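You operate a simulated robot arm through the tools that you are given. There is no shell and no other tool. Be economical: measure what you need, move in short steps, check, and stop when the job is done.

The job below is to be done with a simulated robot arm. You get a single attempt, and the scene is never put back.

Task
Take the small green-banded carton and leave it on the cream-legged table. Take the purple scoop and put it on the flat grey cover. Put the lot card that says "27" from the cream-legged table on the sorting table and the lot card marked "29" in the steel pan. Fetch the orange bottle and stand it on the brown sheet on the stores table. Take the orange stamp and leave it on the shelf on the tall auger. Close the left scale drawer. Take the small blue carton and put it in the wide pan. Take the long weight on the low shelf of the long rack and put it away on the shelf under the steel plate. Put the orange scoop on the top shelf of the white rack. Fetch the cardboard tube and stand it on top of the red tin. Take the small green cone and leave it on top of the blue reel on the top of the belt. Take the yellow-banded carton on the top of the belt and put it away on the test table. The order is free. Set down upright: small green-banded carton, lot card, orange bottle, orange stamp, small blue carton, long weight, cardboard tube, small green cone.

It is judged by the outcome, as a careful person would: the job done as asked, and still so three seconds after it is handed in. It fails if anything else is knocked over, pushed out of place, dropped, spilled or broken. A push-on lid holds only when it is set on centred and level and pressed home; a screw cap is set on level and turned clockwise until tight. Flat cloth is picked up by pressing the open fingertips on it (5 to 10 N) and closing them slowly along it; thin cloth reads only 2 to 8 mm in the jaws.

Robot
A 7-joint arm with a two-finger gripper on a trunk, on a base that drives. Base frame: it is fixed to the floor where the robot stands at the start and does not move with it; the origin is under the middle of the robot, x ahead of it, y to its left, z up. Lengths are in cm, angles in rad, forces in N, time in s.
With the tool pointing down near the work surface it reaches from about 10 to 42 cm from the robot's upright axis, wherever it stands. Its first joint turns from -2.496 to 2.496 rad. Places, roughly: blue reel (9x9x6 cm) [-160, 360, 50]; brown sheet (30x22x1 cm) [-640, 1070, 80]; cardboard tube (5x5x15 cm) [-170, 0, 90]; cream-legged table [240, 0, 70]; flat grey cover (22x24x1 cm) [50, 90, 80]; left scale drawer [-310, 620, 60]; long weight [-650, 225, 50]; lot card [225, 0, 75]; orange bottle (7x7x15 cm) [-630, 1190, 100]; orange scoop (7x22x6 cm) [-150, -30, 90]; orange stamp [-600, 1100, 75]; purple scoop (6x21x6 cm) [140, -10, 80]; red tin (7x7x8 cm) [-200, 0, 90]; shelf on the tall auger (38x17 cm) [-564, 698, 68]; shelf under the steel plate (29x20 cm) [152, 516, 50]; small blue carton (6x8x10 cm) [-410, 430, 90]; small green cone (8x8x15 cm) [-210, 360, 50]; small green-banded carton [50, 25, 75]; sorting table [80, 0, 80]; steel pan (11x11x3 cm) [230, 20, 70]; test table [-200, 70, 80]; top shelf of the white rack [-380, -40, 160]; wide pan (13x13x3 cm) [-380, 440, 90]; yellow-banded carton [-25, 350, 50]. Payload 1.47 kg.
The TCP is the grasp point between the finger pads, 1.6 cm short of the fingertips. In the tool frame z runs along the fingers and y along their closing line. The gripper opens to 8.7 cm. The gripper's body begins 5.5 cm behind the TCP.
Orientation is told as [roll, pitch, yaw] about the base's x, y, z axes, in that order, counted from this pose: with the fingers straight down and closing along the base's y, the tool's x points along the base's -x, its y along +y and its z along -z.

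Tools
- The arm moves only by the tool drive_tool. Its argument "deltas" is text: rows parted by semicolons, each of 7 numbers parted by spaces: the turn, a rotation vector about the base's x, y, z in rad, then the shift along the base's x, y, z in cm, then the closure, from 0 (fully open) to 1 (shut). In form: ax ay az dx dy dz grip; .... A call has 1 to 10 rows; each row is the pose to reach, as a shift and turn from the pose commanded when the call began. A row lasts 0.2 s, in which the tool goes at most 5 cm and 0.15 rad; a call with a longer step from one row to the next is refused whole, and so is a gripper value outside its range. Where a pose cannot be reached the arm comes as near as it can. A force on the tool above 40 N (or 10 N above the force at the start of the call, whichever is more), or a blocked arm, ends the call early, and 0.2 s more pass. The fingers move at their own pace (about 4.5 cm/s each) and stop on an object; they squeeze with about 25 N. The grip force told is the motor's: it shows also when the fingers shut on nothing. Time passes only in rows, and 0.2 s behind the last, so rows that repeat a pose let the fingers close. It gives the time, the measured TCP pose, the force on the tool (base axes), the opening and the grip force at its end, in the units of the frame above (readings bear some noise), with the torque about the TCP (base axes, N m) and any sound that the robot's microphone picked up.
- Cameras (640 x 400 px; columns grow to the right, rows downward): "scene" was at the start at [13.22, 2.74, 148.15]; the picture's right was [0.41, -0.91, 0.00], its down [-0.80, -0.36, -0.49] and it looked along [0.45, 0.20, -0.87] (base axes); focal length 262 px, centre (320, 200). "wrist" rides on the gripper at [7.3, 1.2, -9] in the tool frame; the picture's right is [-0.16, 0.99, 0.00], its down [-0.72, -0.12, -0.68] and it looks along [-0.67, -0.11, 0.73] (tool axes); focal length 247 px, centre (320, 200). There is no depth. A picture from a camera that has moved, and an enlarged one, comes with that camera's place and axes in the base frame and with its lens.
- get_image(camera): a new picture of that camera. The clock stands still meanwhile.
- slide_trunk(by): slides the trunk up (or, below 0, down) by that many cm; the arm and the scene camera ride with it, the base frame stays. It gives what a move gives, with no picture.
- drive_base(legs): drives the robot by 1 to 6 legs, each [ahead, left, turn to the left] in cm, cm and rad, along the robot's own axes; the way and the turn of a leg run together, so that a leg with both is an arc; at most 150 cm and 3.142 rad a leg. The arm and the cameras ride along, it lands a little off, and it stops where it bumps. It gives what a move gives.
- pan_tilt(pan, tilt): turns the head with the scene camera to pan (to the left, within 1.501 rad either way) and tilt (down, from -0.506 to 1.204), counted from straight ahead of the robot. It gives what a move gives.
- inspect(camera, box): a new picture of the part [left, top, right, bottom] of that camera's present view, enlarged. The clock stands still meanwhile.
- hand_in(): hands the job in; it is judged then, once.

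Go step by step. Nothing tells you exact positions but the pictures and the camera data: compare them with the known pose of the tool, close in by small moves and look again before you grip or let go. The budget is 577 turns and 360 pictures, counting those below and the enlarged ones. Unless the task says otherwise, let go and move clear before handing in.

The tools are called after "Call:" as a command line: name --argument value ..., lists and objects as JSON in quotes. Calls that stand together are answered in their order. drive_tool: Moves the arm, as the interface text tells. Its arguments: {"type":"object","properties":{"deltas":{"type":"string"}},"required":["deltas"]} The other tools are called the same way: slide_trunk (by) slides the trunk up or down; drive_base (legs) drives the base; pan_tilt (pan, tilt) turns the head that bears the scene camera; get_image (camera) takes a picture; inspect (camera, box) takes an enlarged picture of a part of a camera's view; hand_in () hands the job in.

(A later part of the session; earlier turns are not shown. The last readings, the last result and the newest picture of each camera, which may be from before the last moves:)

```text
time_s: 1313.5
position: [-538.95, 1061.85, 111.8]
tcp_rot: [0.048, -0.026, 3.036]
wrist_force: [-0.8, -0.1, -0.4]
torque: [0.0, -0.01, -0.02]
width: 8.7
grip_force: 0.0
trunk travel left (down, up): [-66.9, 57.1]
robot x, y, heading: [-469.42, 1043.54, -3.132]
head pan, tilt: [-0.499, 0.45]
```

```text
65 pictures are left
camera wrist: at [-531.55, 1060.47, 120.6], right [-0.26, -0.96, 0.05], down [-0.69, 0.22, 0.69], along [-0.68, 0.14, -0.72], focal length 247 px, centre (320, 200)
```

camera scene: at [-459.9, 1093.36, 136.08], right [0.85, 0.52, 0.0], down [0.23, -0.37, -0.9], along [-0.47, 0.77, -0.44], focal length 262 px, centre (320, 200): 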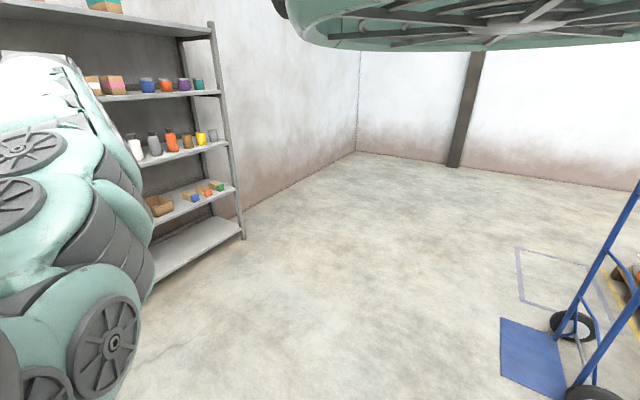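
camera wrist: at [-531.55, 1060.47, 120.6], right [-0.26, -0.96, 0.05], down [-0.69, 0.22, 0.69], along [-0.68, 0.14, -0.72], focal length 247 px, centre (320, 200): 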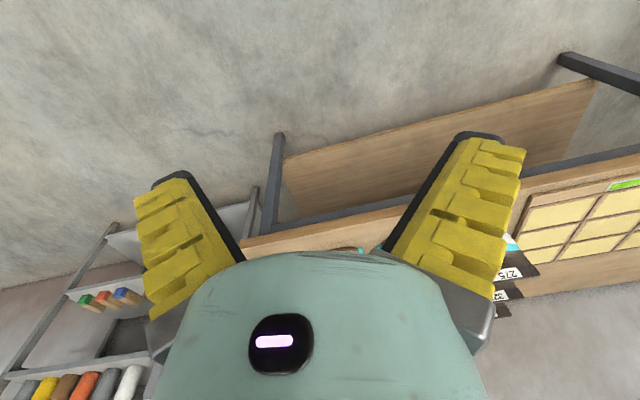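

The stamp's listed place is hidden behind the hand; I move closer over the table's north end.

Call:
drive_base --legs '[[34, -20, 0]]'

Call:
get_image --camera "wrist"

```text
time_s: 1316.0
position: [-572.41, 1081.57, 111.85]
tcp_rot: [0.049, -0.024, 3.034]
wrist_force: [0.6, -0.6, 0.5]
torque: [-0.03, 0.0, -0.01]
width: 8.69
grip_force: 0.0
trunk travel left (down, up): [-66.9, 57.1]
robot x, y, heading: [-502.71, 1063.17, -3.133]
head pan, tilt: [-0.499, 0.45]
```

```text
64 pictures are left
camera wrist: at [-564.84, 1080.13, 120.61], right [-0.26, -0.96, 0.05], down [-0.69, 0.22, 0.69], along [-0.68, 0.15, -0.72], focal length 247 px, centre (320, 200)
```

wrist: 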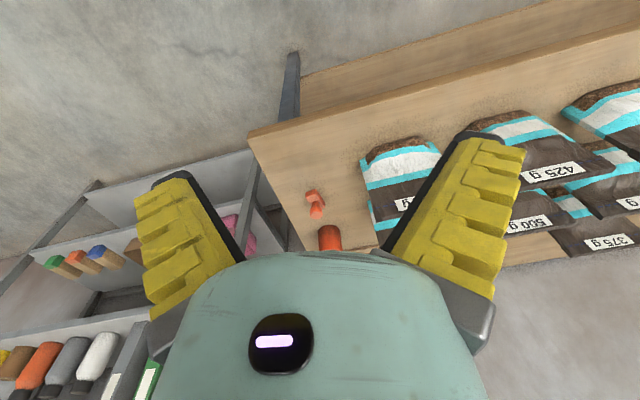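

Found: a small orange stamp at about (-604, 1090) on the stores table. I level the tool and move over it.

Call:
drive_base --legs '[[22, -8.5, 0]]'

Call:
drive_tool --deltas "0.046 -0.029 0 0 0 0 0;0.046 -0.029 0.1 0 0 0 0"

Call:
slide_trunk --by -8

Call:
get_image --camera "wrist"

```text
time_s: 1317.7
position: [-594.06, 1089.93, 111.74]
tcp_rot: [0.049, -0.026, 3.035]
wrist_force: [-1.0, 0.3, -0.7]
torque: [-0.03, -0.03, 0.02]
width: 8.7
grip_force: 0.2
trunk travel left (down, up): [-66.9, 57.1]
robot x, y, heading: [-524.39, 1071.59, -3.131]
head pan, tilt: [-0.499, 0.45]
```

```text
time_s: 1318.3
position: [-593.05, 1089.15, 111.57]
tcp_rot: [0.001, -0.001, 3.135]
wrist_force: [-0.2, 0.1, 0.7]
torque: [-0.04, -0.02, 0.0]
width: 8.7
grip_force: 0.1
out of reach, approached as far as the arm can: row 1, 2
trunk travel left (down, up): [-66.9, 57.1]
robot x, y, heading: [-524.32, 1071.52, -3.132]
head pan, tilt: [-0.499, 0.45]
```

```text
time_s: 1319.5
position: [-593.2, 1089.23, 103.71]
tcp_rot: [0.0, -0.002, 3.134]
wrist_force: [0.1, -1.2, 0.0]
torque: [-0.03, -0.02, -0.02]
width: 8.68
grip_force: 0.0
trunk travel left (down, up): [-58.9, 65.1]
robot x, y, heading: [-524.56, 1071.29, -3.133]
head pan, tilt: [-0.499, 0.45]
```

```text
63 pictures are left
camera wrist: at [-585.82, 1088.14, 112.67], right [-0.17, -0.99, 0.0], down [-0.72, 0.12, 0.68], along [-0.67, 0.11, -0.73], focal length 247 px, centre (320, 200)
```

wrist: 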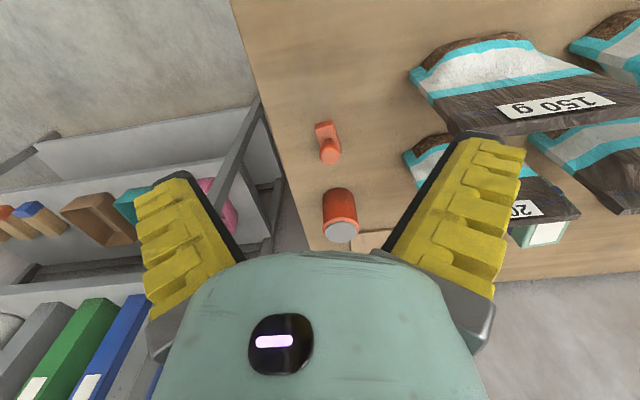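

Stamp at (-603, 1089.8), base z≈79, knob top ≈86. I move over it, lower and grip the knob.

Call:
drive_base --legs '[[9.8, -0.5, 0]]'

Call:
slide_trunk --by -12

Call:
get_image --camera "wrist"

```text
time_s: 1320.6
position: [-602.81, 1089.69, 103.63]
tcp_rot: [0.002, -0.002, 3.133]
wrist_force: [-0.8, 0.5, -0.6]
torque: [-0.04, -0.03, 0.02]
width: 8.69
grip_force: 0.1
trunk travel left (down, up): [-58.9, 65.1]
robot x, y, heading: [-534.15, 1071.98, -3.136]
head pan, tilt: [-0.499, 0.45]
```

```text
time_s: 1322.1
position: [-602.98, 1089.68, 91.76]
tcp_rot: [0.003, -0.002, 3.13]
wrist_force: [0.5, 0.2, 0.3]
torque: [0.02, -0.01, -0.03]
width: 8.71
grip_force: 0.1
trunk travel left (down, up): [-46.9, 77.1]
robot x, y, heading: [-534.63, 1072.24, -3.14]
head pan, tilt: [-0.499, 0.45]
```

```text
62 pictures are left
camera wrist: at [-595.61, 1088.64, 100.67], right [-0.17, -0.99, 0.0], down [-0.72, 0.12, 0.68], along [-0.67, 0.11, -0.73], focal length 247 px, centre (320, 200)
```

wrist: 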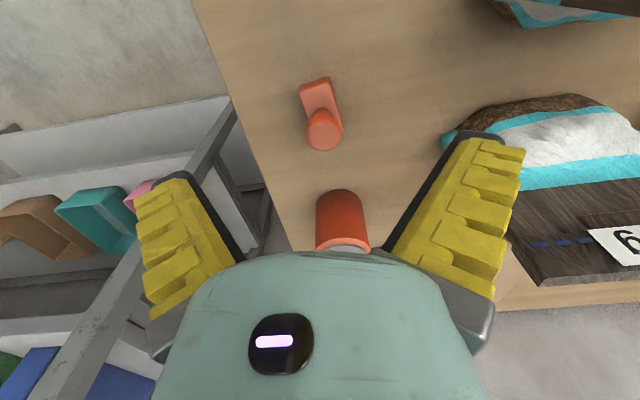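

Clear to descend. Lower, close and lift.

Call:
slide_trunk --by -8

Call:
drive_tool --deltas "0 0 0 0 0 0 0.5;0 0 0 0 0 0 0.8;0 0 0 0 0 0 1;0 0 0 0 0 0 1;0 0 0 0 0 0 1"

Call:
slide_trunk --by 20

Call:
get_image --camera "wrist"

```text
time_s: 1323.3
position: [-602.99, 1089.78, 83.72]
tcp_rot: [0.003, -0.001, 3.131]
wrist_force: [-0.2, 0.1, 0.4]
torque: [0.01, 0.0, 0.01]
width: 8.7
grip_force: 0.1
trunk travel left (down, up): [-38.9, 85.1]
robot x, y, heading: [-534.28, 1071.93, -3.138]
head pan, tilt: [-0.499, 0.45]
```

```text
time_s: 1324.5
position: [-602.96, 1089.79, 83.66]
tcp_rot: [0.001, -0.003, 3.133]
wrist_force: [0.5, -0.2, 0.7]
torque: [-0.03, 0.0, 0.0]
width: 0.04
grip_force: 6.0
trunk travel left (down, up): [-38.9, 85.1]
robot x, y, heading: [-534.12, 1072.13, -3.138]
head pan, tilt: [-0.499, 0.45]
```

```text
time_s: 1326.7
position: [-602.89, 1089.8, 103.69]
tcp_rot: [0.002, -0.001, 3.134]
wrist_force: [0.5, -0.3, -0.6]
torque: [0.01, -0.01, 0.02]
width: 0.02
grip_force: 24.8
trunk travel left (down, up): [-58.9, 65.1]
robot x, y, heading: [-534.62, 1072.42, -3.135]
head pan, tilt: [-0.499, 0.45]
```

```text
61 pictures are left
camera wrist: at [-595.59, 1088.63, 112.63], right [-0.17, -0.99, 0.0], down [-0.72, 0.12, 0.68], along [-0.67, 0.11, -0.73], focal length 247 px, centre (320, 200)
```

wrist: 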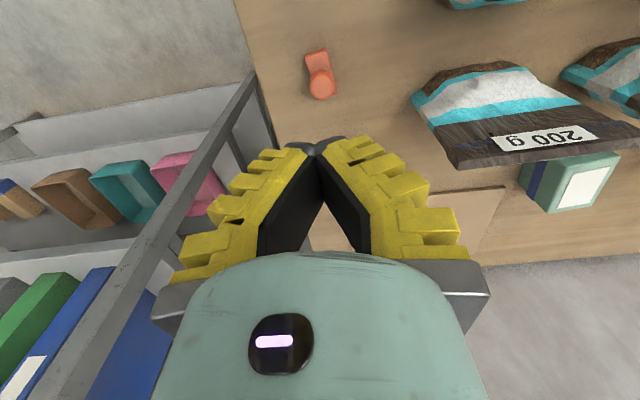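

Missed: the stamp is lower (knob top z≈80.4) at (-605.3, 1090.1). I adjust and retry.

Call:
drive_tool --deltas "0 0 0 0 0 0 0.5;0 0 0 0 0 0 0;0 0 0 0 0.3 0 0"

Call:
drive_base --legs '[[2.3, 0, 0]]'

Call:
slide_trunk --by -25

Call:
drive_tool --deltas "0 0 0 0 0 0 0.5;0 0 0 0 0 0 0.8;0 0 0 0 0 0 1;0 0 0 0 0 0 1;0 0 0 0 0 0 1"

Call:
get_image --camera "wrist"

```text
time_s: 1327.5
position: [-602.79, 1089.9, 103.62]
tcp_rot: [0.004, -0.005, 3.136]
wrist_force: [-0.3, -0.9, 1.2]
torque: [-0.02, 0.03, 0.0]
width: 8.7
grip_force: 0.1
trunk travel left (down, up): [-58.9, 65.1]
robot x, y, heading: [-534.31, 1071.98, -3.137]
head pan, tilt: [-0.499, 0.45]
```

```text
time_s: 1328.3
position: [-605.29, 1090.13, 103.79]
tcp_rot: [0.004, -0.005, 3.133]
wrist_force: [-0.2, 0.0, -0.1]
torque: [0.02, 0.01, 0.0]
width: 8.7
grip_force: 0.0
trunk travel left (down, up): [-58.9, 65.1]
robot x, y, heading: [-536.62, 1072.14, -3.132]
head pan, tilt: [-0.499, 0.45]
```

```text
time_s: 1330.9
position: [-605.07, 1090.06, 78.57]
tcp_rot: [0.006, -0.004, 3.135]
wrist_force: [-1.2, 1.2, 0.4]
torque: [-0.02, 0.0, -0.02]
width: 8.71
grip_force: 0.1
trunk travel left (down, up): [-33.9, 90.1]
robot x, y, heading: [-536.67, 1072.2, -3.139]
head pan, tilt: [-0.499, 0.45]
```

```text
time_s: 1332.1
position: [-605.12, 1090.03, 78.74]
tcp_rot: [0.001, -0.003, 3.134]
wrist_force: [3.7, -1.0, 7.5]
torque: [-0.03, -0.11, -0.01]
width: 2.39
grip_force: 25.0
trunk travel left (down, up): [-33.9, 90.1]
robot x, y, heading: [-536.58, 1072.01, -3.141]
head pan, tilt: [-0.499, 0.45]
```

```text
60 pictures are left
camera wrist: at [-597.84, 1088.95, 87.7], right [-0.17, -0.99, 0.0], down [-0.72, 0.12, 0.68], along [-0.67, 0.11, -0.73], focal length 247 px, centre (320, 200)
```

wrist: 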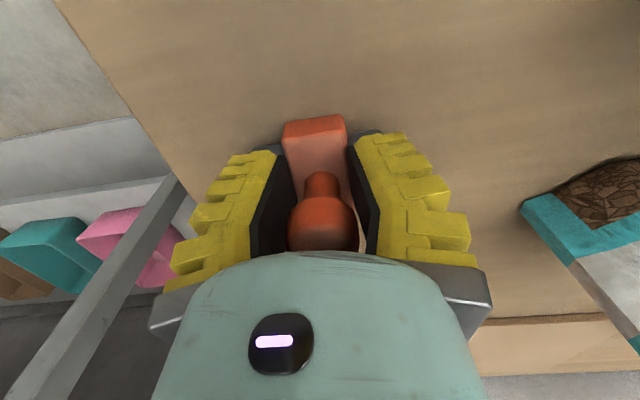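

Gripped (2.4 cm) around the stamp. I lift, back away and travel south to the auger shelf at (-564, 698).

Call:
slide_trunk --by 27

Call:
drive_base --legs '[[-58, 0, 0], [0, 0, 1.571], [150, 0, 0], [150, 12, 0], [65, 0, 0], [0, 0, -1.571]]'

Call:
get_image --camera "wrist"

Call:
get_image --camera "scene"

```text
time_s: 1334.8
position: [-605.08, 1090.13, 105.57]
tcp_rot: [0.004, -0.003, 3.133]
wrist_force: [0.2, 0.3, -0.8]
torque: [0.0, -0.02, -0.01]
width: 2.02
grip_force: 25.3
trunk travel left (down, up): [-60.9, 63.1]
robot x, y, heading: [-536.52, 1071.66, -3.139]
head pan, tilt: [-0.499, 0.45]
```

```text
refused: leg 4 is longer than a leg can be; nothing moved
```

```text
59 pictures are left
camera wrist: at [-597.79, 1088.94, 114.59], right [-0.17, -0.99, 0.0], down [-0.72, 0.12, 0.68], along [-0.67, 0.11, -0.73], focal length 247 px, centre (320, 200)
```

wrist: 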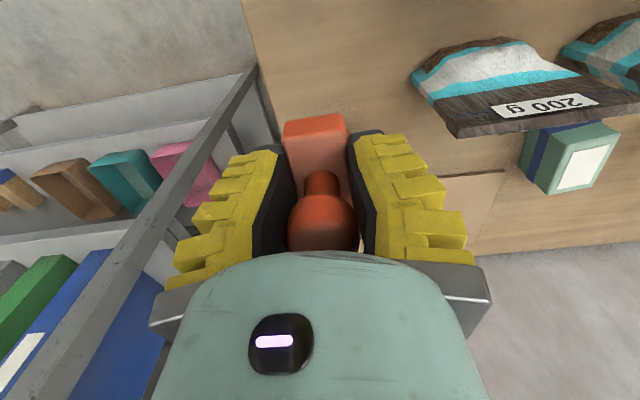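

```text
58 pictures are left
camera scene: at [-548.56, 1079.57, 130.08], right [0.82, 0.57, 0.0], down [0.25, -0.36, -0.9], along [-0.51, 0.74, -0.43], focal length 262 px, centre (320, 200)
```

scene: 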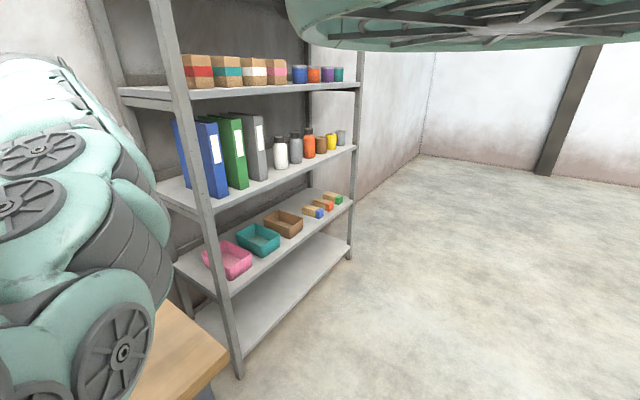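

Stamp held; this view also shows the bottle on the grey shelf and the brown sheet. Now drive (shorter leg).

Call:
drive_base --legs '[[-58, 0, 0], [0, 0, 1.571], [150, 0, 0], [140, 12, 0], [70, 0, 0], [0, 0, -1.571]]'

Call:
get_image --camera "scene"

Call:
get_image --camera "wrist"

```text
time_s: 1362.9
position: [-527.5, 728.47, 105.57]
tcp_rot: [0.005, -0.003, 3.137]
wrist_force: [0.6, 0.7, -1.7]
torque: [-0.01, 0.01, 0.01]
width: 1.83
grip_force: 25.3
trunk travel left (down, up): [-60.9, 63.1]
robot x, y, heading: [-458.76, 710.37, -3.132]
head pan, tilt: [-0.499, 0.45]
```

```text
57 pictures are left
camera scene: at [-470.92, 718.21, 130.08], right [0.82, 0.57, 0.0], down [0.25, -0.36, -0.9], along [-0.51, 0.74, -0.44], focal length 262 px, centre (320, 200)
```

scene: 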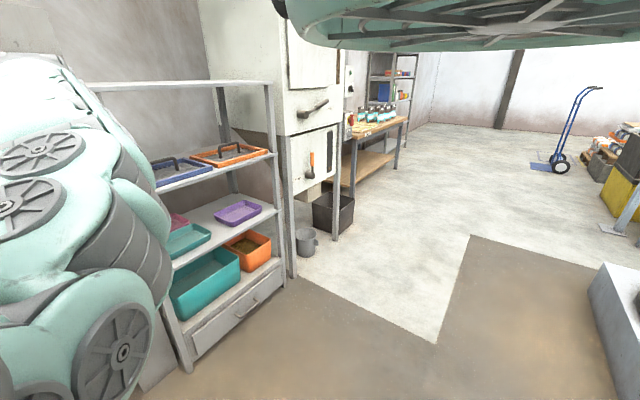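

```text
56 pictures are left
camera wrist: at [-520.18, 727.39, 114.6], right [-0.16, -0.99, 0.0], down [-0.72, 0.12, 0.68], along [-0.67, 0.11, -0.73], focal length 247 px, centre (320, 200)
```

wrist: 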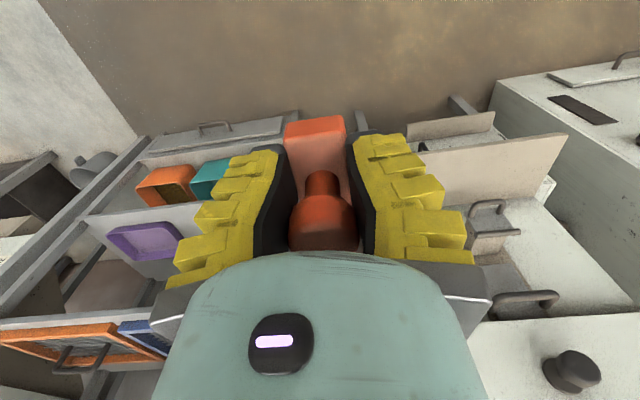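

I see the shelf plate at x -570…-552, y 679…711, z≈68. I move over it and lower partway.

Call:
drive_base --legs '[[0, 33.5, 0], [33, 0, 0]]'

Call:
slide_trunk --by -18

Call:
get_image --camera "wrist"

```text
time_s: 1366.9
position: [-560.75, 694.1, 105.72]
tcp_rot: [0.004, -0.004, -3.138]
wrist_force: [0.5, -0.8, 0.6]
torque: [0.0, 0.0, -0.01]
width: 1.81
grip_force: 25.0
trunk travel left (down, up): [-60.9, 63.1]
robot x, y, heading: [-491.92, 676.81, -3.124]
head pan, tilt: [-0.499, 0.45]
```

```text
time_s: 1368.7
position: [-561.01, 694.26, 88.93]
tcp_rot: [-0.004, -0.017, -3.137]
wrist_force: [0.5, -1.1, 5.3]
torque: [0.11, 0.27, 0.05]
width: 1.8
grip_force: 24.9
trunk travel left (down, up): [-43.7, 80.3]
robot x, y, heading: [-491.89, 677.1, -3.128]
head pan, tilt: [-0.499, 0.45]
stopped: the force on the tool passed its limit at 54 N (the readings are from after the stop); the commanded pose is now the measured one
```

```text
55 pictures are left
camera wrist: at [-553.5, 693.12, 97.86], right [-0.15, -0.99, 0.0], down [-0.71, 0.11, 0.69], along [-0.69, 0.11, -0.72], focal length 247 px, centre (320, 200)
```

wrist: 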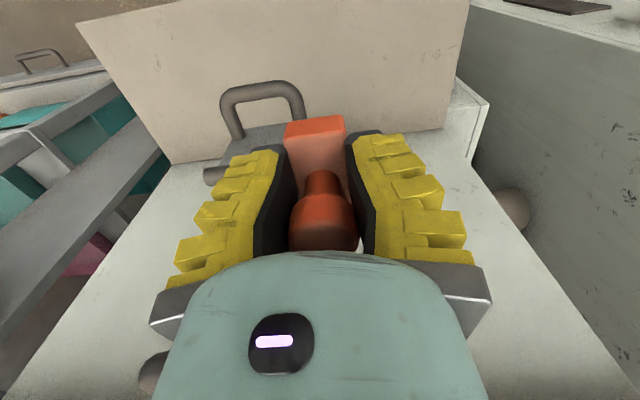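

The tool touched an object with a handle standing there. I rise, back off and look again at the plate.

Call:
slide_trunk --by 16

Call:
drive_base --legs '[[-22, 0, 0]]'

Call:
get_image --camera "wrist"

```text
time_s: 1370.5
position: [-560.88, 694.25, 104.91]
tcp_rot: [-0.003, -0.015, -3.138]
wrist_force: [0.1, 0.6, -0.8]
torque: [-0.02, 0.01, 0.03]
width: 1.8
grip_force: 25.1
trunk travel left (down, up): [-59.7, 64.3]
robot x, y, heading: [-491.75, 676.76, -3.128]
head pan, tilt: [-0.499, 0.45]
```

```text
time_s: 1372.2
position: [-538.87, 694.35, 104.94]
tcp_rot: [-0.003, -0.016, -3.133]
wrist_force: [0.4, 0.5, -1.4]
torque: [-0.01, 0.02, -0.01]
width: 1.83
grip_force: 25.4
trunk travel left (down, up): [-59.7, 64.3]
robot x, y, heading: [-469.53, 676.96, -3.121]
head pan, tilt: [-0.499, 0.45]
```

```text
54 pictures are left
camera wrist: at [-531.43, 693.37, 113.78], right [-0.15, -0.99, 0.0], down [-0.71, 0.11, 0.69], along [-0.68, 0.11, -0.72], focal length 247 px, centre (320, 200)
```

wrist: 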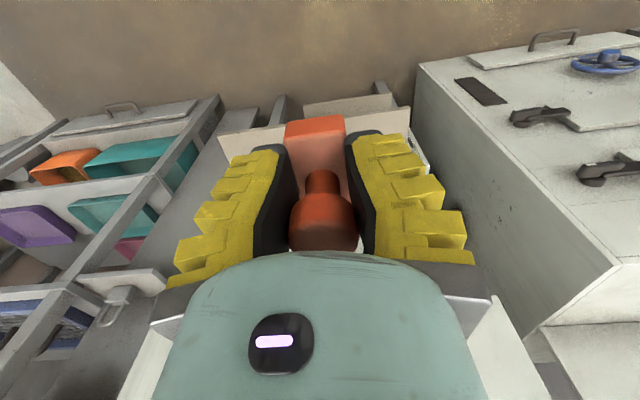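

I can't see the plate well from here. I step back and turn so the head camera faces it.

Call:
drive_base --legs '[[-25, 0, 0], [0, 0, 1.0]]'

Call:
get_image --camera "scene"

```text
time_s: 1376.6
position: [-496.41, 628.68, 104.97]
tcp_rot: [-0.004, -0.015, -2.129]
wrist_force: [-0.3, 0.0, -1.8]
torque: [-0.01, 0.03, -0.01]
width: 1.81
grip_force: 24.8
trunk travel left (down, up): [-59.7, 64.3]
robot x, y, heading: [-444.52, 677.78, -2.116]
head pan, tilt: [-0.499, 0.45]
```

```text
53 pictures are left
camera scene: at [-457.46, 671.34, 128.87], right [-0.05, 1.0, 0.0], down [0.43, 0.02, -0.9], along [-0.9, -0.05, -0.44], focal length 262 px, centre (320, 200)
```

scene: 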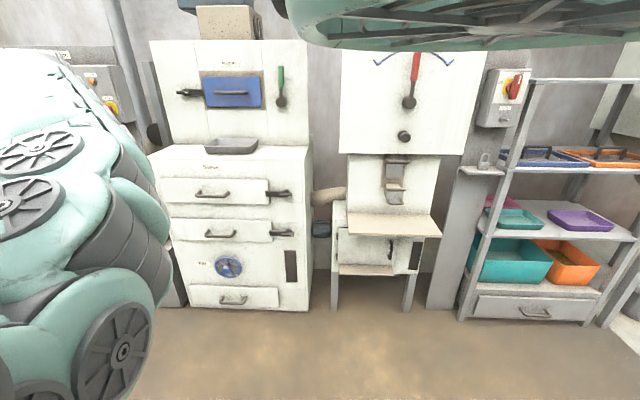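

Now it's clear: the plate spans x -550…-569, y 677…717 at z 68, with a spout/handle over its middle. I'll set the stamp on its south part at about (-558.5, 683).

Call:
drive_base --legs '[[0, 0, -1.02], [0, 13, 0], [44, 0, 0]]'

Call:
slide_trunk --by -13

Call:
get_image --camera "wrist"

```text
time_s: 1382.7
position: [-557.72, 682.03, 104.9]
tcp_rot: [-0.004, -0.016, 3.137]
wrist_force: [0.1, 0.2, -0.8]
torque: [0.0, 0.01, 0.04]
width: 1.75
grip_force: 24.6
trunk travel left (down, up): [-59.7, 64.3]
robot x, y, heading: [-488.73, 664.13, -3.131]
head pan, tilt: [-0.499, 0.45]
```

```text
time_s: 1384.3
position: [-557.73, 682.21, 91.89]
tcp_rot: [-0.006, -0.014, 3.137]
wrist_force: [0.8, 0.5, -0.9]
torque: [0.0, -0.02, 0.01]
width: 1.75
grip_force: 24.8
trunk travel left (down, up): [-46.7, 77.3]
robot x, y, heading: [-488.51, 663.96, -3.126]
head pan, tilt: [-0.499, 0.45]
```

```text
52 pictures are left
camera wrist: at [-550.25, 680.98, 100.82], right [-0.16, -0.99, 0.0], down [-0.71, 0.11, 0.69], along [-0.68, 0.11, -0.72], focal length 247 px, centre (320, 200)
```

wrist: 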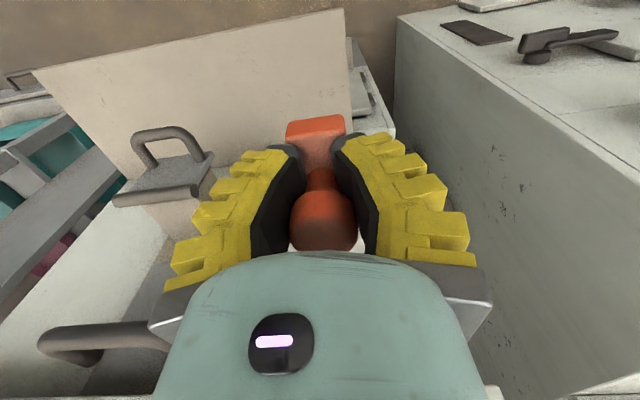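

Shift 1.6 cm north and lower onto the plate.

Call:
drive_base --legs '[[0, -1.6, 0]]'

Call:
slide_trunk --by -17

Call:
slide_trunk --by -1

Call:
slide_trunk --by -1

Call:
slide_trunk --by -1

```text
time_s: 1385.1
position: [-557.83, 683.75, 92.01]
tcp_rot: [-0.005, -0.016, 3.139]
wrist_force: [-0.1, 0.8, -0.6]
torque: [0.0, 0.0, 0.02]
width: 1.74
grip_force: 24.8
trunk travel left (down, up): [-46.7, 77.3]
robot x, y, heading: [-488.84, 665.85, -3.127]
head pan, tilt: [-0.499, 0.45]
```

```text
time_s: 1387.0
position: [-557.63, 683.75, 74.97]
tcp_rot: [-0.005, -0.016, 3.138]
wrist_force: [0.2, 0.2, -0.7]
torque: [0.0, 0.0, 0.02]
width: 1.75
grip_force: 24.8
trunk travel left (down, up): [-29.7, 94.3]
robot x, y, heading: [-488.98, 665.97, -3.132]
head pan, tilt: [-0.499, 0.45]
```

```text
time_s: 1387.6
position: [-557.72, 683.66, 73.95]
tcp_rot: [-0.005, -0.016, 3.138]
wrist_force: [0.4, -0.5, -0.2]
torque: [-0.02, 0.0, 0.01]
width: 1.72
grip_force: 25.5
trunk travel left (down, up): [-28.7, 95.3]
robot x, y, heading: [-488.88, 666.24, -3.132]
head pan, tilt: [-0.499, 0.45]
```

```text
time_s: 1388.1
position: [-557.72, 683.68, 72.96]
tcp_rot: [-0.005, -0.016, 3.139]
wrist_force: [-0.7, -0.4, -1.0]
torque: [-0.01, -0.01, 0.02]
width: 1.72
grip_force: 25.0
trunk travel left (down, up): [-27.7, 96.3]
robot x, y, heading: [-489.05, 665.8, -3.132]
head pan, tilt: [-0.499, 0.45]
```

```text
time_s: 1388.7
position: [-557.7, 683.74, 71.95]
tcp_rot: [-0.007, -0.016, 3.137]
wrist_force: [0.5, 0.9, -0.3]
torque: [-0.04, 0.0, 0.0]
width: 1.74
grip_force: 25.2
trunk travel left (down, up): [-26.7, 97.3]
robot x, y, heading: [-488.87, 665.83, -3.131]
head pan, tilt: [-0.499, 0.45]
```

Call:
slide_trunk --by -0.8

Call:
slide_trunk --by -0.8

Call:
slide_trunk --by -0.8

Call:
get_image --camera "wrist"

```text
time_s: 1389.3
position: [-557.77, 683.79, 71.07]
tcp_rot: [-0.006, -0.015, 3.138]
wrist_force: [1.0, 0.1, -0.8]
torque: [0.01, -0.01, 0.01]
width: 1.73
grip_force: 25.3
trunk travel left (down, up): [-25.9, 98.1]
robot x, y, heading: [-488.82, 665.78, -3.133]
head pan, tilt: [-0.499, 0.45]
```

```text
time_s: 1389.9
position: [-557.79, 683.73, 70.45]
tcp_rot: [-0.004, -0.017, 3.139]
wrist_force: [4.4, -1.4, 11.6]
torque: [-0.04, -0.39, -0.01]
width: 1.78
grip_force: 25.4
trunk travel left (down, up): [-25.1, 98.9]
robot x, y, heading: [-489.09, 665.75, -3.131]
head pan, tilt: [-0.499, 0.45]
```

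```text
time_s: 1390.3
position: [-557.99, 683.76, 70.4]
tcp_rot: [-0.011, -0.027, 3.139]
wrist_force: [0.2, -1.9, 15.7]
torque: [-0.14, -0.27, 0.0]
width: 1.8
grip_force: 25.2
trunk travel left (down, up): [-24.6, 99.4]
robot x, y, heading: [-488.55, 665.88, -3.129]
head pan, tilt: [-0.499, 0.45]
stopped: the force on the tool passed its limit at 47 N (the readings are from after the stop); the commanded pose is now the measured one
```

```text
51 pictures are left
camera wrist: at [-550.46, 682.64, 79.19], right [-0.16, -0.99, -0.01], down [-0.71, 0.11, 0.7], along [-0.69, 0.12, -0.71], focal length 247 px, centre (320, 200)
```

wrist: 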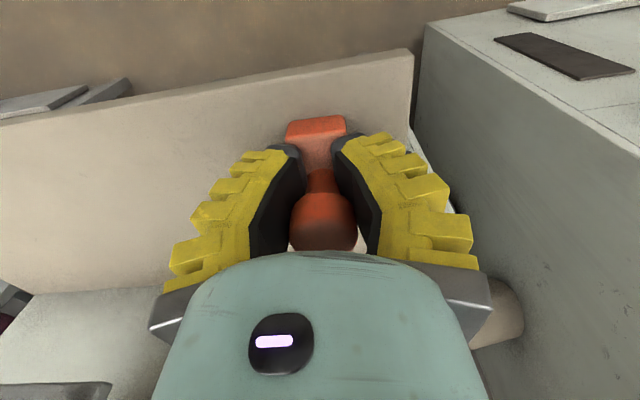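

Contact on the plate. Release and rise.

Call:
drive_tool --deltas "0 0 0 0 0 0.1 0.9;0 0 0 0 0 0.1 0.7;0 0 0 0 0 0.1 0.4;0 0 0 0 0 0.1 0;0 0 0 0 0 0.1 0"

Call:
slide_trunk --by 28

Call:
get_image --camera "wrist"

```text
time_s: 1391.5
position: [-557.68, 683.63, 70.17]
tcp_rot: [-0.006, -0.022, 3.139]
wrist_force: [-0.1, -1.0, 0.5]
torque: [0.0, -0.01, 0.03]
width: 8.71
grip_force: 0.1
trunk travel left (down, up): [-24.6, 99.4]
robot x, y, heading: [-488.7, 666.0, -3.132]
head pan, tilt: [-0.499, 0.45]
```

```text
time_s: 1394.3
position: [-557.71, 683.72, 98.15]
tcp_rot: [-0.007, -0.021, 3.138]
wrist_force: [-0.4, -0.1, -0.1]
torque: [-0.01, 0.0, 0.03]
width: 8.72
grip_force: 0.1
trunk travel left (down, up): [-52.6, 71.4]
robot x, y, heading: [-488.48, 665.55, -3.139]
head pan, tilt: [-0.499, 0.45]
```

```text
50 pictures are left
camera wrist: at [-550.15, 682.6, 107.03], right [-0.16, -0.99, 0.0], down [-0.71, 0.11, 0.7], along [-0.69, 0.11, -0.72], focal length 247 px, centre (320, 200)
```

wrist: 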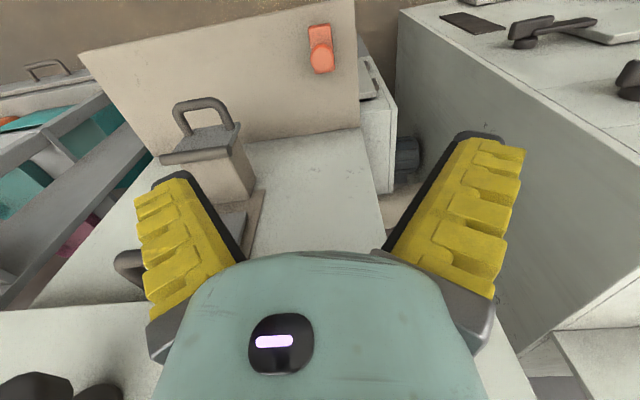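

The stamp stands on the auger shelf. Last: the orange bottle on the grey shelf at (-631, 1188). I drive back north and prepare a 45° pitched tool.

Call:
drive_base --legs '[[-25, 0, 0], [0, 0, -1.571], [150, 0, 0], [150, 0, 0], [150, 0, 0], [40, 0, 0]]'

Call:
drive_base --legs '[[12, 0, 0], [0, 0, 1.571]]'

Call:
slide_trunk --by 20

Call:
drive_tool --deltas "0 0.14 0 0 0 0 0;0 0.28 0 0 0 0 0;0 0.42 0 0 0 0 0;0 0.56 0 0 0 0 0;0 0.7 0 0 0 0 0;0 0.8 0 0 0 0 0"

Call:
get_image --camera "wrist"

```text
time_s: 1423.1
position: [-433.05, 1223.36, 98.32]
tcp_rot: [-0.007, -0.025, 1.539]
wrist_force: [-1.0, 0.6, -0.4]
torque: [0.01, 0.0, -0.01]
width: 8.71
grip_force: 0.1
trunk travel left (down, up): [-52.6, 71.4]
robot x, y, heading: [-453.45, 1155.02, 1.551]
head pan, tilt: [-0.499, 0.45]
```

```text
time_s: 1428.2
position: [-521.61, 1185.07, 98.2]
tcp_rot: [-0.008, -0.022, 3.141]
wrist_force: [0.1, -0.2, -1.1]
torque: [0.03, 0.02, 0.0]
width: 8.7
grip_force: 0.0
trunk travel left (down, up): [-52.6, 71.4]
robot x, y, heading: [-452.93, 1167.04, -3.126]
head pan, tilt: [-0.499, 0.45]
```

```text
time_s: 1430.4
position: [-521.68, 1184.96, 118.24]
tcp_rot: [-0.007, -0.023, 3.14]
wrist_force: [-0.1, -0.2, -0.4]
torque: [0.01, 0.0, 0.03]
width: 8.7
grip_force: 0.0
trunk travel left (down, up): [-72.6, 51.4]
robot x, y, heading: [-452.95, 1167.28, -3.127]
head pan, tilt: [-0.499, 0.45]
```

```text
time_s: 1431.8
position: [-530.22, 1189.09, 121.57]
tcp_rot: [-0.003, -0.822, 3.139]
wrist_force: [-0.1, 1.0, -0.3]
torque: [0.0, 0.01, 0.03]
width: 8.72
grip_force: 0.1
out of reach, approached as far as the arm can: row 1, 2, 3, 4, 5, 6
trunk travel left (down, up): [-72.6, 51.4]
robot x, y, heading: [-452.9, 1167.19, -3.126]
head pan, tilt: [-0.499, 0.45]
```

```text
49 pictures are left
camera wrist: at [-518.74, 1187.88, 122.3], right [-0.11, -0.99, 0.11], down [0.01, 0.11, 0.99], along [-0.99, 0.11, -0.01], focal length 247 px, centre (320, 200)
```

wrist: 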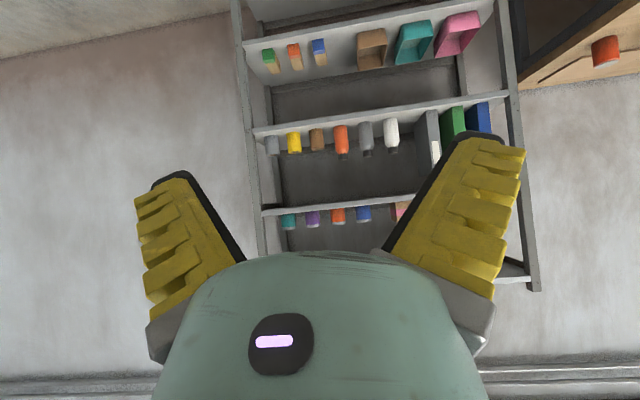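

The camera now looks level: orange bottle at y≈1187.7, z 88.5–103.7, with ~4 cm gaps to its neighbours. I lower to z≈97.5 and advance most of the way.

Call:
slide_trunk --by -24

Call:
drive_base --legs '[[80, 1.4, -0.015]]'

Call:
get_image --camera "wrist"

```text
time_s: 1434.3
position: [-530.4, 1189.05, 97.61]
tcp_rot: [-0.004, -0.823, 3.137]
wrist_force: [0.8, -0.4, -0.3]
torque: [0.02, -0.05, 0.01]
width: 8.69
grip_force: 0.0
trunk travel left (down, up): [-48.6, 75.4]
robot x, y, heading: [-452.7, 1166.97, -3.134]
head pan, tilt: [-0.499, 0.45]
```

```text
time_s: 1438.6
position: [-609.15, 1187.82, 97.54]
tcp_rot: [-0.005, -0.822, 3.13]
wrist_force: [0.0, -0.3, 1.1]
torque: [-0.01, -0.02, -0.01]
width: 8.65
grip_force: 0.0
trunk travel left (down, up): [-48.6, 75.4]
robot x, y, heading: [-532.12, 1165.25, -3.141]
head pan, tilt: [-0.499, 0.45]
```

```text
48 pictures are left
camera wrist: at [-597.61, 1186.49, 98.33], right [-0.12, -0.99, 0.11], down [0.01, 0.11, 0.99], along [-0.99, 0.12, -0.01], focal length 247 px, centre (320, 200)
```

wrist: 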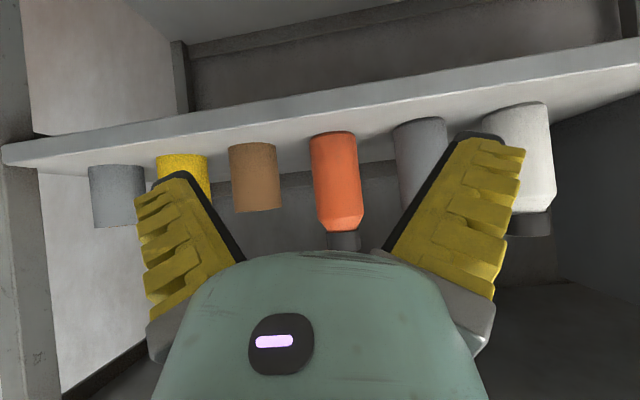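

Centred. Advance 21.5 cm, close and check.

Call:
drive_base --legs '[[21.5, 0, 0]]'

Call:
drive_tool --deltas "0 0 0 0 0 0 0.3;0 0 0 0 0 0 0.6;0 0 0 0 0 0 1;0 0 0 0 0 0 1"

Call:
get_image --camera "wrist"

```text
time_s: 1440.2
position: [-630.7, 1187.69, 97.58]
tcp_rot: [-0.004, -0.821, 3.128]
wrist_force: [1.4, -0.6, 2.3]
torque: [-0.01, 0.06, 0.05]
width: 8.67
grip_force: 0.1
trunk travel left (down, up): [-48.6, 75.4]
robot x, y, heading: [-553.38, 1165.18, -3.139]
head pan, tilt: [-0.499, 0.45]
```

```text
time_s: 1441.2
position: [-630.62, 1187.7, 97.59]
tcp_rot: [-0.004, -0.823, 3.129]
wrist_force: [-0.6, 1.3, -1.0]
torque: [0.03, 0.1, 0.01]
width: 6.32
grip_force: 25.4
trunk travel left (down, up): [-48.6, 75.4]
robot x, y, heading: [-553.63, 1164.99, -3.133]
head pan, tilt: [-0.499, 0.45]
```

```text
47 pictures are left
camera wrist: at [-619.14, 1186.46, 98.32], right [-0.12, -0.99, 0.11], down [0.01, 0.11, 0.99], along [-0.99, 0.12, -0.01], focal length 247 px, centre (320, 200)
```

wrist: 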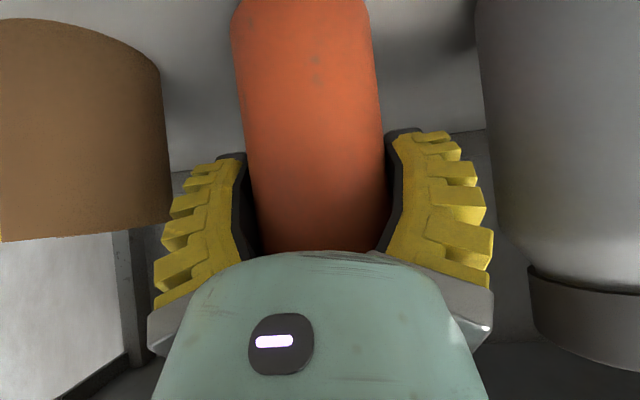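

Gripped (6.3 cm). Lift 3 cm and back straight out.

Call:
slide_trunk --by 3

Call:
drive_base --legs '[[-40, 0, 0]]'

Call:
get_image --camera "wrist"

```text
time_s: 1442.0
position: [-630.75, 1187.64, 100.44]
tcp_rot: [-0.004, -0.82, 3.129]
wrist_force: [0.2, 0.5, -4.0]
torque: [-0.02, 0.0, -0.05]
width: 6.32
grip_force: 24.8
trunk travel left (down, up): [-51.6, 72.4]
robot x, y, heading: [-553.45, 1165.04, -3.134]
head pan, tilt: [-0.499, 0.45]
```

```text
time_s: 1444.5
position: [-590.32, 1188.0, 100.49]
tcp_rot: [-0.003, -0.822, 3.125]
wrist_force: [0.3, 0.0, -3.3]
torque: [0.02, -0.01, 0.0]
width: 6.31
grip_force: 24.7
trunk travel left (down, up): [-51.6, 72.4]
robot x, y, heading: [-512.7, 1164.98, 3.139]
head pan, tilt: [-0.499, 0.45]
```

```text
46 pictures are left
camera wrist: at [-578.77, 1186.73, 101.27], right [-0.13, -0.99, 0.11], down [0.01, 0.11, 0.99], along [-0.99, 0.13, -0.01], focal length 247 px, centre (320, 200)
```

wrist: 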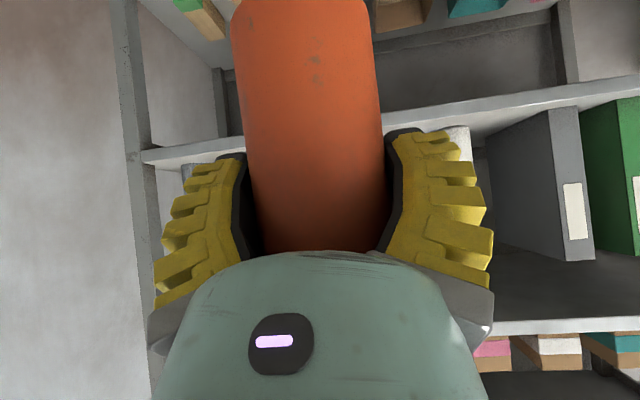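

Bottle in hand (base ≈8.5 cm below TCP). I raise, move south in front of the table and then over the brown sheet.

Call:
slide_trunk --by 12

Call:
drive_base --legs '[[-14, 0, 0], [0, 132, 0]]'

Call:
get_image --camera "wrist"

```text
time_s: 1446.0
position: [-590.29, 1187.98, 112.51]
tcp_rot: [-0.003, -0.82, 3.124]
wrist_force: [0.2, 0.5, -3.0]
torque: [0.02, 0.02, 0.0]
width: 6.32
grip_force: 24.9
trunk travel left (down, up): [-63.6, 60.4]
robot x, y, heading: [-512.97, 1165.05, 3.141]
head pan, tilt: [-0.499, 0.45]
```

```text
time_s: 1453.6
position: [-575.58, 1053.67, 112.54]
tcp_rot: [-0.005, -0.82, -3.139]
wrist_force: [-0.2, 0.1, -2.8]
torque: [0.0, -0.01, 0.02]
width: 6.29
grip_force: 25.1
trunk travel left (down, up): [-63.6, 60.4]
robot x, y, heading: [-498.0, 1032.13, -3.125]
head pan, tilt: [-0.499, 0.45]
```

```text
45 pictures are left
camera wrist: at [-564.03, 1052.53, 113.28], right [-0.11, -0.99, 0.11], down [0.0, 0.11, 0.99], along [-0.99, 0.11, -0.01], focal length 247 px, centre (320, 200)
```

wrist: 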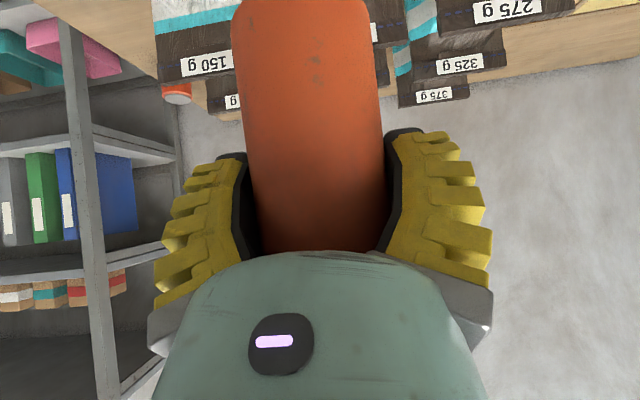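

The sheet lies behind two rows of pouches (tops z≈93): x -631…-653, y 1059…1089. I extend the arm and move over its middle at (-642, 1072).

Call:
drive_tool --deltas "0 0 0 -3.5 0 0 1;0 0 0 -7 0 0 1;0 0 0 -7 0 0 1"

Call:
drive_base --legs '[[0, -18.3, -0.015], [45, 0, 0]]'

Call:
get_image --camera "wrist"

```text
time_s: 1454.4
position: [-582.45, 1053.71, 112.57]
tcp_rot: [0.001, -0.82, 3.139]
wrist_force: [0.4, -0.6, -3.3]
torque: [0.03, 0.02, -0.02]
width: 6.27
grip_force: 25.0
trunk travel left (down, up): [-63.6, 60.4]
robot x, y, heading: [-498.01, 1032.64, -3.125]
head pan, tilt: [-0.499, 0.45]
```

```text
time_s: 1458.2
position: [-627.65, 1073.19, 112.66]
tcp_rot: [-0.003, -0.823, 3.126]
wrist_force: [0.7, -0.4, -2.3]
torque: [0.0, 0.01, 0.01]
width: 6.25
grip_force: 25.2
trunk travel left (down, up): [-63.6, 60.4]
robot x, y, heading: [-543.35, 1050.14, -3.14]
head pan, tilt: [-0.499, 0.45]
```

```text
44 pictures are left
camera wrist: at [-616.08, 1071.9, 113.34], right [-0.12, -0.99, 0.11], down [0.01, 0.11, 0.99], along [-0.99, 0.12, -0.01], focal length 247 px, centre (320, 200)
```

wrist: 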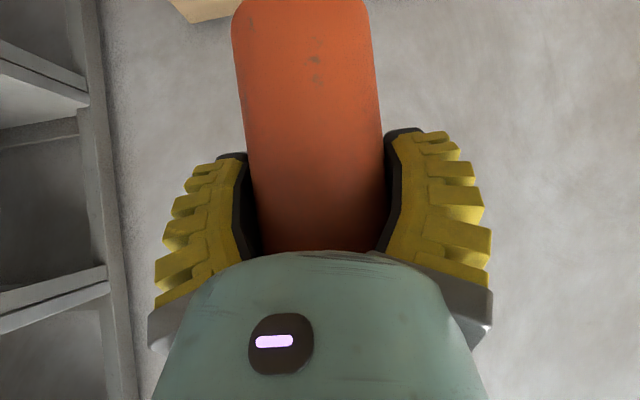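

Continue 14 cm forward, then lower.

Call:
drive_base --legs '[[14, 0, 0]]'

Call:
slide_trunk --by -16

Call:
get_image --camera "wrist"

```text
time_s: 1459.5
position: [-641.55, 1073.1, 112.63]
tcp_rot: [-0.003, -0.823, 3.126]
wrist_force: [-0.3, -0.6, -3.2]
torque: [-0.01, -0.02, 0.01]
width: 6.24
grip_force: 24.5
trunk travel left (down, up): [-63.6, 60.4]
robot x, y, heading: [-557.57, 1050.78, -3.14]
head pan, tilt: [-0.499, 0.45]
```

```text
time_s: 1461.4
position: [-641.71, 1073.11, 96.56]
tcp_rot: [-0.002, -0.822, 3.128]
wrist_force: [-0.4, 0.1, -3.7]
torque: [0.03, 0.01, 0.0]
width: 6.27
grip_force: 25.3
trunk travel left (down, up): [-47.6, 76.4]
robot x, y, heading: [-557.59, 1050.27, -3.141]
head pan, tilt: [-0.499, 0.45]
```

```text
43 pictures are left
camera wrist: at [-630.08, 1071.87, 97.37], right [-0.12, -0.99, 0.11], down [0.01, 0.11, 0.99], along [-0.99, 0.12, -0.01], focal length 247 px, centre (320, 200)
```

wrist: 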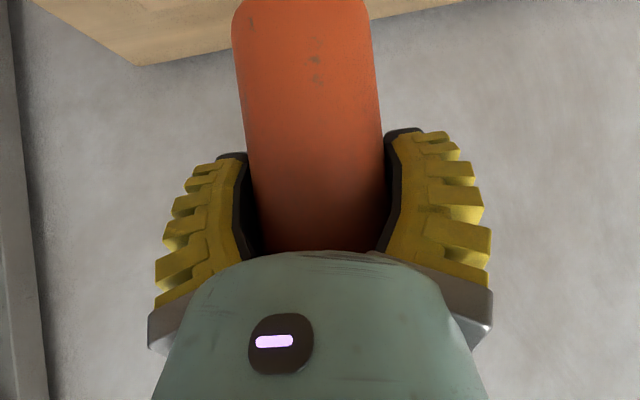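

Lower 6 cm more and check whether the sheet is under the bottle.

Call:
slide_trunk --by -6.5

Call:
get_image --camera "wrist"

```text
time_s: 1462.4
position: [-641.68, 1073.13, 90.19]
tcp_rot: [-0.001, -0.821, 3.126]
wrist_force: [-0.5, 0.4, -3.1]
torque: [-0.02, -0.01, -0.01]
width: 6.22
grip_force: 24.9
trunk travel left (down, up): [-41.1, 82.9]
robot x, y, heading: [-557.7, 1050.47, -3.137]
head pan, tilt: [-0.499, 0.45]
```

```text
42 pictures are left
camera wrist: at [-630.09, 1071.88, 90.87], right [-0.12, -0.99, 0.11], down [0.01, 0.11, 0.99], along [-0.99, 0.12, -0.01], focal length 247 px, centre (320, 200)
```

wrist: 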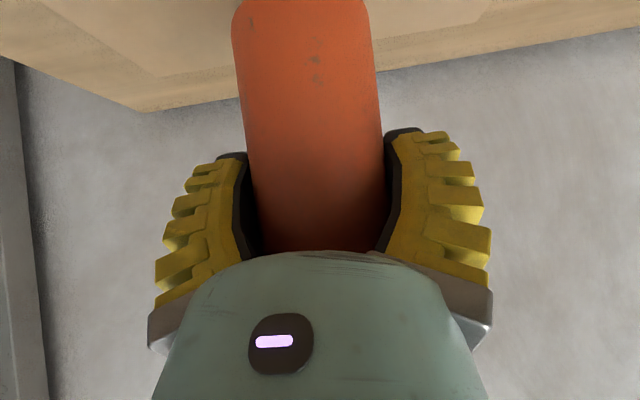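

The sheet's far corners confirm it: x≥-652.6, y 1059–1089 — the bottle is centred. Lower to contact.

Call:
slide_trunk --by -3.4

Call:
slide_trunk --by -0.7

Call:
slide_trunk --by -0.7

Call:
slide_trunk --by -0.7

```text
time_s: 1463.2
position: [-641.71, 1073.25, 86.75]
tcp_rot: [-0.002, -0.822, 3.127]
wrist_force: [-0.2, 0.6, -2.0]
torque: [-0.01, 0.01, 0.0]
width: 6.27
grip_force: 24.2
trunk travel left (down, up): [-37.7, 86.3]
robot x, y, heading: [-557.81, 1050.15, -3.138]
head pan, tilt: [-0.499, 0.45]
```

```text
time_s: 1463.8
position: [-641.63, 1073.13, 85.95]
tcp_rot: [0.0, -0.823, 3.127]
wrist_force: [-0.3, -0.1, -2.6]
torque: [-0.01, -0.01, 0.04]
width: 6.27
grip_force: 25.2
trunk travel left (down, up): [-37.0, 87.0]
robot x, y, heading: [-557.0, 1050.29, -3.142]
head pan, tilt: [-0.499, 0.45]
```

```text
time_s: 1464.3
position: [-641.64, 1073.07, 85.28]
tcp_rot: [-0.003, -0.822, 3.126]
wrist_force: [0.2, -0.1, -2.7]
torque: [0.01, -0.04, -0.01]
width: 6.23
grip_force: 25.2
trunk travel left (down, up): [-36.3, 87.7]
robot x, y, heading: [-557.16, 1050.68, -3.143]
head pan, tilt: [-0.499, 0.45]
```

```text
time_s: 1464.9
position: [-641.64, 1073.3, 84.53]
tcp_rot: [-0.002, -0.823, 3.127]
wrist_force: [1.5, -1.0, 0.4]
torque: [-0.04, 0.03, 0.0]
width: 6.24
grip_force: 25.3
trunk travel left (down, up): [-35.6, 88.4]
robot x, y, heading: [-557.47, 1050.8, -3.14]
head pan, tilt: [-0.499, 0.45]
```

Touching. A touch lower, then release and withdraw.

Call:
slide_trunk --by -0.3

Call:
drive_tool --deltas "0 0 0 0 0 0 0.8;0 0 0 0 0 0 0.5;0 0 0 0 0 0 0.2;0 0 0 0 0 0 0;0 0 0 0 0 0 0"

Call:
drive_tool --deltas "0 0 0 2 0 2 0;0 0 0 4.5 0 4.5 0;0 0 0 7.5 0 7.5 0;0 0 0 10.5 0 10.5 0;0 0 0 13 0 13 0"

Call:
get_image --camera "wrist"

```text
time_s: 1465.4
position: [-641.88, 1073.2, 84.63]
tcp_rot: [-0.003, -0.828, 3.129]
wrist_force: [5.0, -1.3, 11.4]
torque: [-0.19, 0.0, 0.05]
width: 6.26
grip_force: 24.9
trunk travel left (down, up): [-35.3, 88.7]
robot x, y, heading: [-557.02, 1050.62, -3.142]
head pan, tilt: [-0.499, 0.45]
```

```text
time_s: 1466.6
position: [-641.66, 1073.11, 84.27]
tcp_rot: [-0.001, -0.821, 3.127]
wrist_force: [1.3, 0.0, 3.3]
torque: [-0.08, 0.1, -0.02]
width: 8.7
grip_force: 0.1
trunk travel left (down, up): [-35.3, 88.7]
robot x, y, heading: [-557.37, 1050.33, -3.139]
head pan, tilt: [-0.499, 0.45]
```

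```text
time_s: 1467.8
position: [-628.42, 1073.22, 97.14]
tcp_rot: [0.001, -0.818, 3.12]
wrist_force: [1.6, -0.6, 1.4]
torque: [0.03, -0.03, -0.01]
width: 8.73
grip_force: 0.1
out of reach, approached as far as the arm can: row 4
trunk travel left (down, up): [-35.3, 88.7]
robot x, y, heading: [-557.22, 1050.27, -3.149]
head pan, tilt: [-0.499, 0.45]
```

```text
41 pictures are left
camera wrist: at [-616.88, 1072.02, 97.96], right [-0.13, -0.98, 0.12], down [0.0, 0.12, 0.99], along [-0.99, 0.13, -0.01], focal length 247 px, centre (320, 200)
```

wrist: 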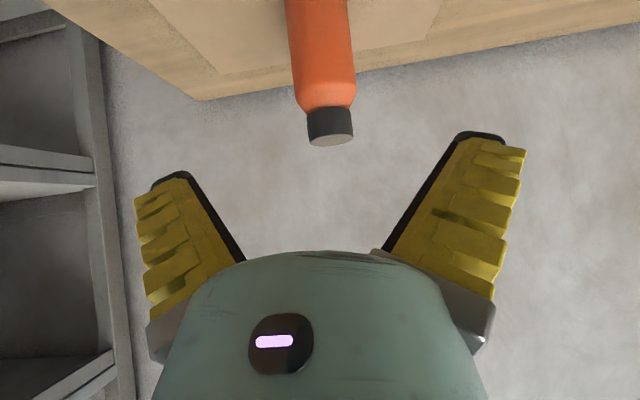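

The bottle stands on the brown sheet. I rise, back away, and take a last look at the shelf it came from.

Call:
slide_trunk --by 20

Call:
drive_base --legs '[[-70, 0, 0]]'

Call:
get_image --camera "scene"

Call:
get_image --camera "wrist"

```text
time_s: 1470.0
position: [-628.49, 1073.32, 117.4]
tcp_rot: [-0.001, -0.822, 3.129]
wrist_force: [-0.6, -0.1, -0.1]
torque: [0.02, -0.02, -0.02]
width: 8.7
grip_force: 0.1
trunk travel left (down, up): [-55.3, 68.7]
robot x, y, heading: [-557.18, 1050.19, -3.134]
head pan, tilt: [-0.499, 0.45]
```

```text
time_s: 1473.8
position: [-558.54, 1073.57, 117.22]
tcp_rot: [0.0, -0.822, 3.119]
wrist_force: [0.3, 0.2, -0.1]
torque: [0.0, 0.02, 0.02]
width: 8.69
grip_force: 0.1
trunk travel left (down, up): [-55.3, 68.7]
robot x, y, heading: [-487.46, 1050.32, 3.139]
head pan, tilt: [-0.499, 0.45]
```

```text
40 pictures are left
camera scene: at [-499.47, 1057.92, 124.5], right [0.83, 0.56, 0.0], down [0.24, -0.36, -0.9], along [-0.5, 0.75, -0.43], focal length 262 px, centre (320, 200)
```

scene: 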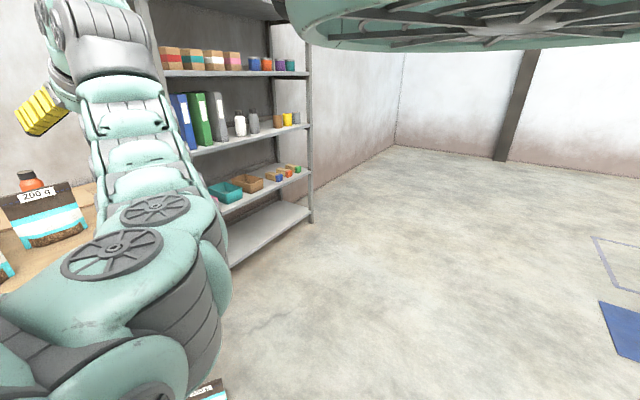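

```text
39 pictures are left
camera wrist: at [-546.96, 1072.2, 118.1], right [-0.13, -0.98, 0.11], down [0.01, 0.11, 0.99], along [-0.99, 0.13, -0.01], focal length 247 px, centre (320, 200)
```

wrist: 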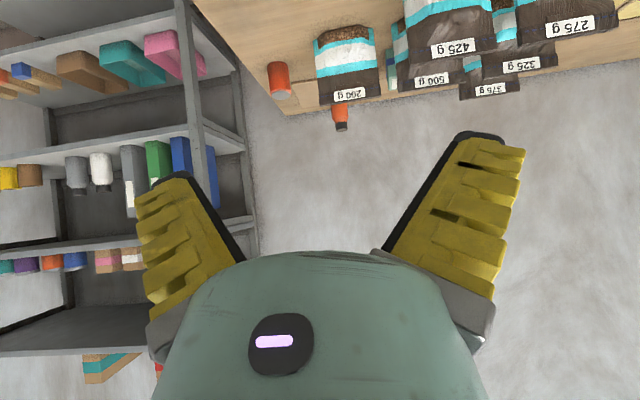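

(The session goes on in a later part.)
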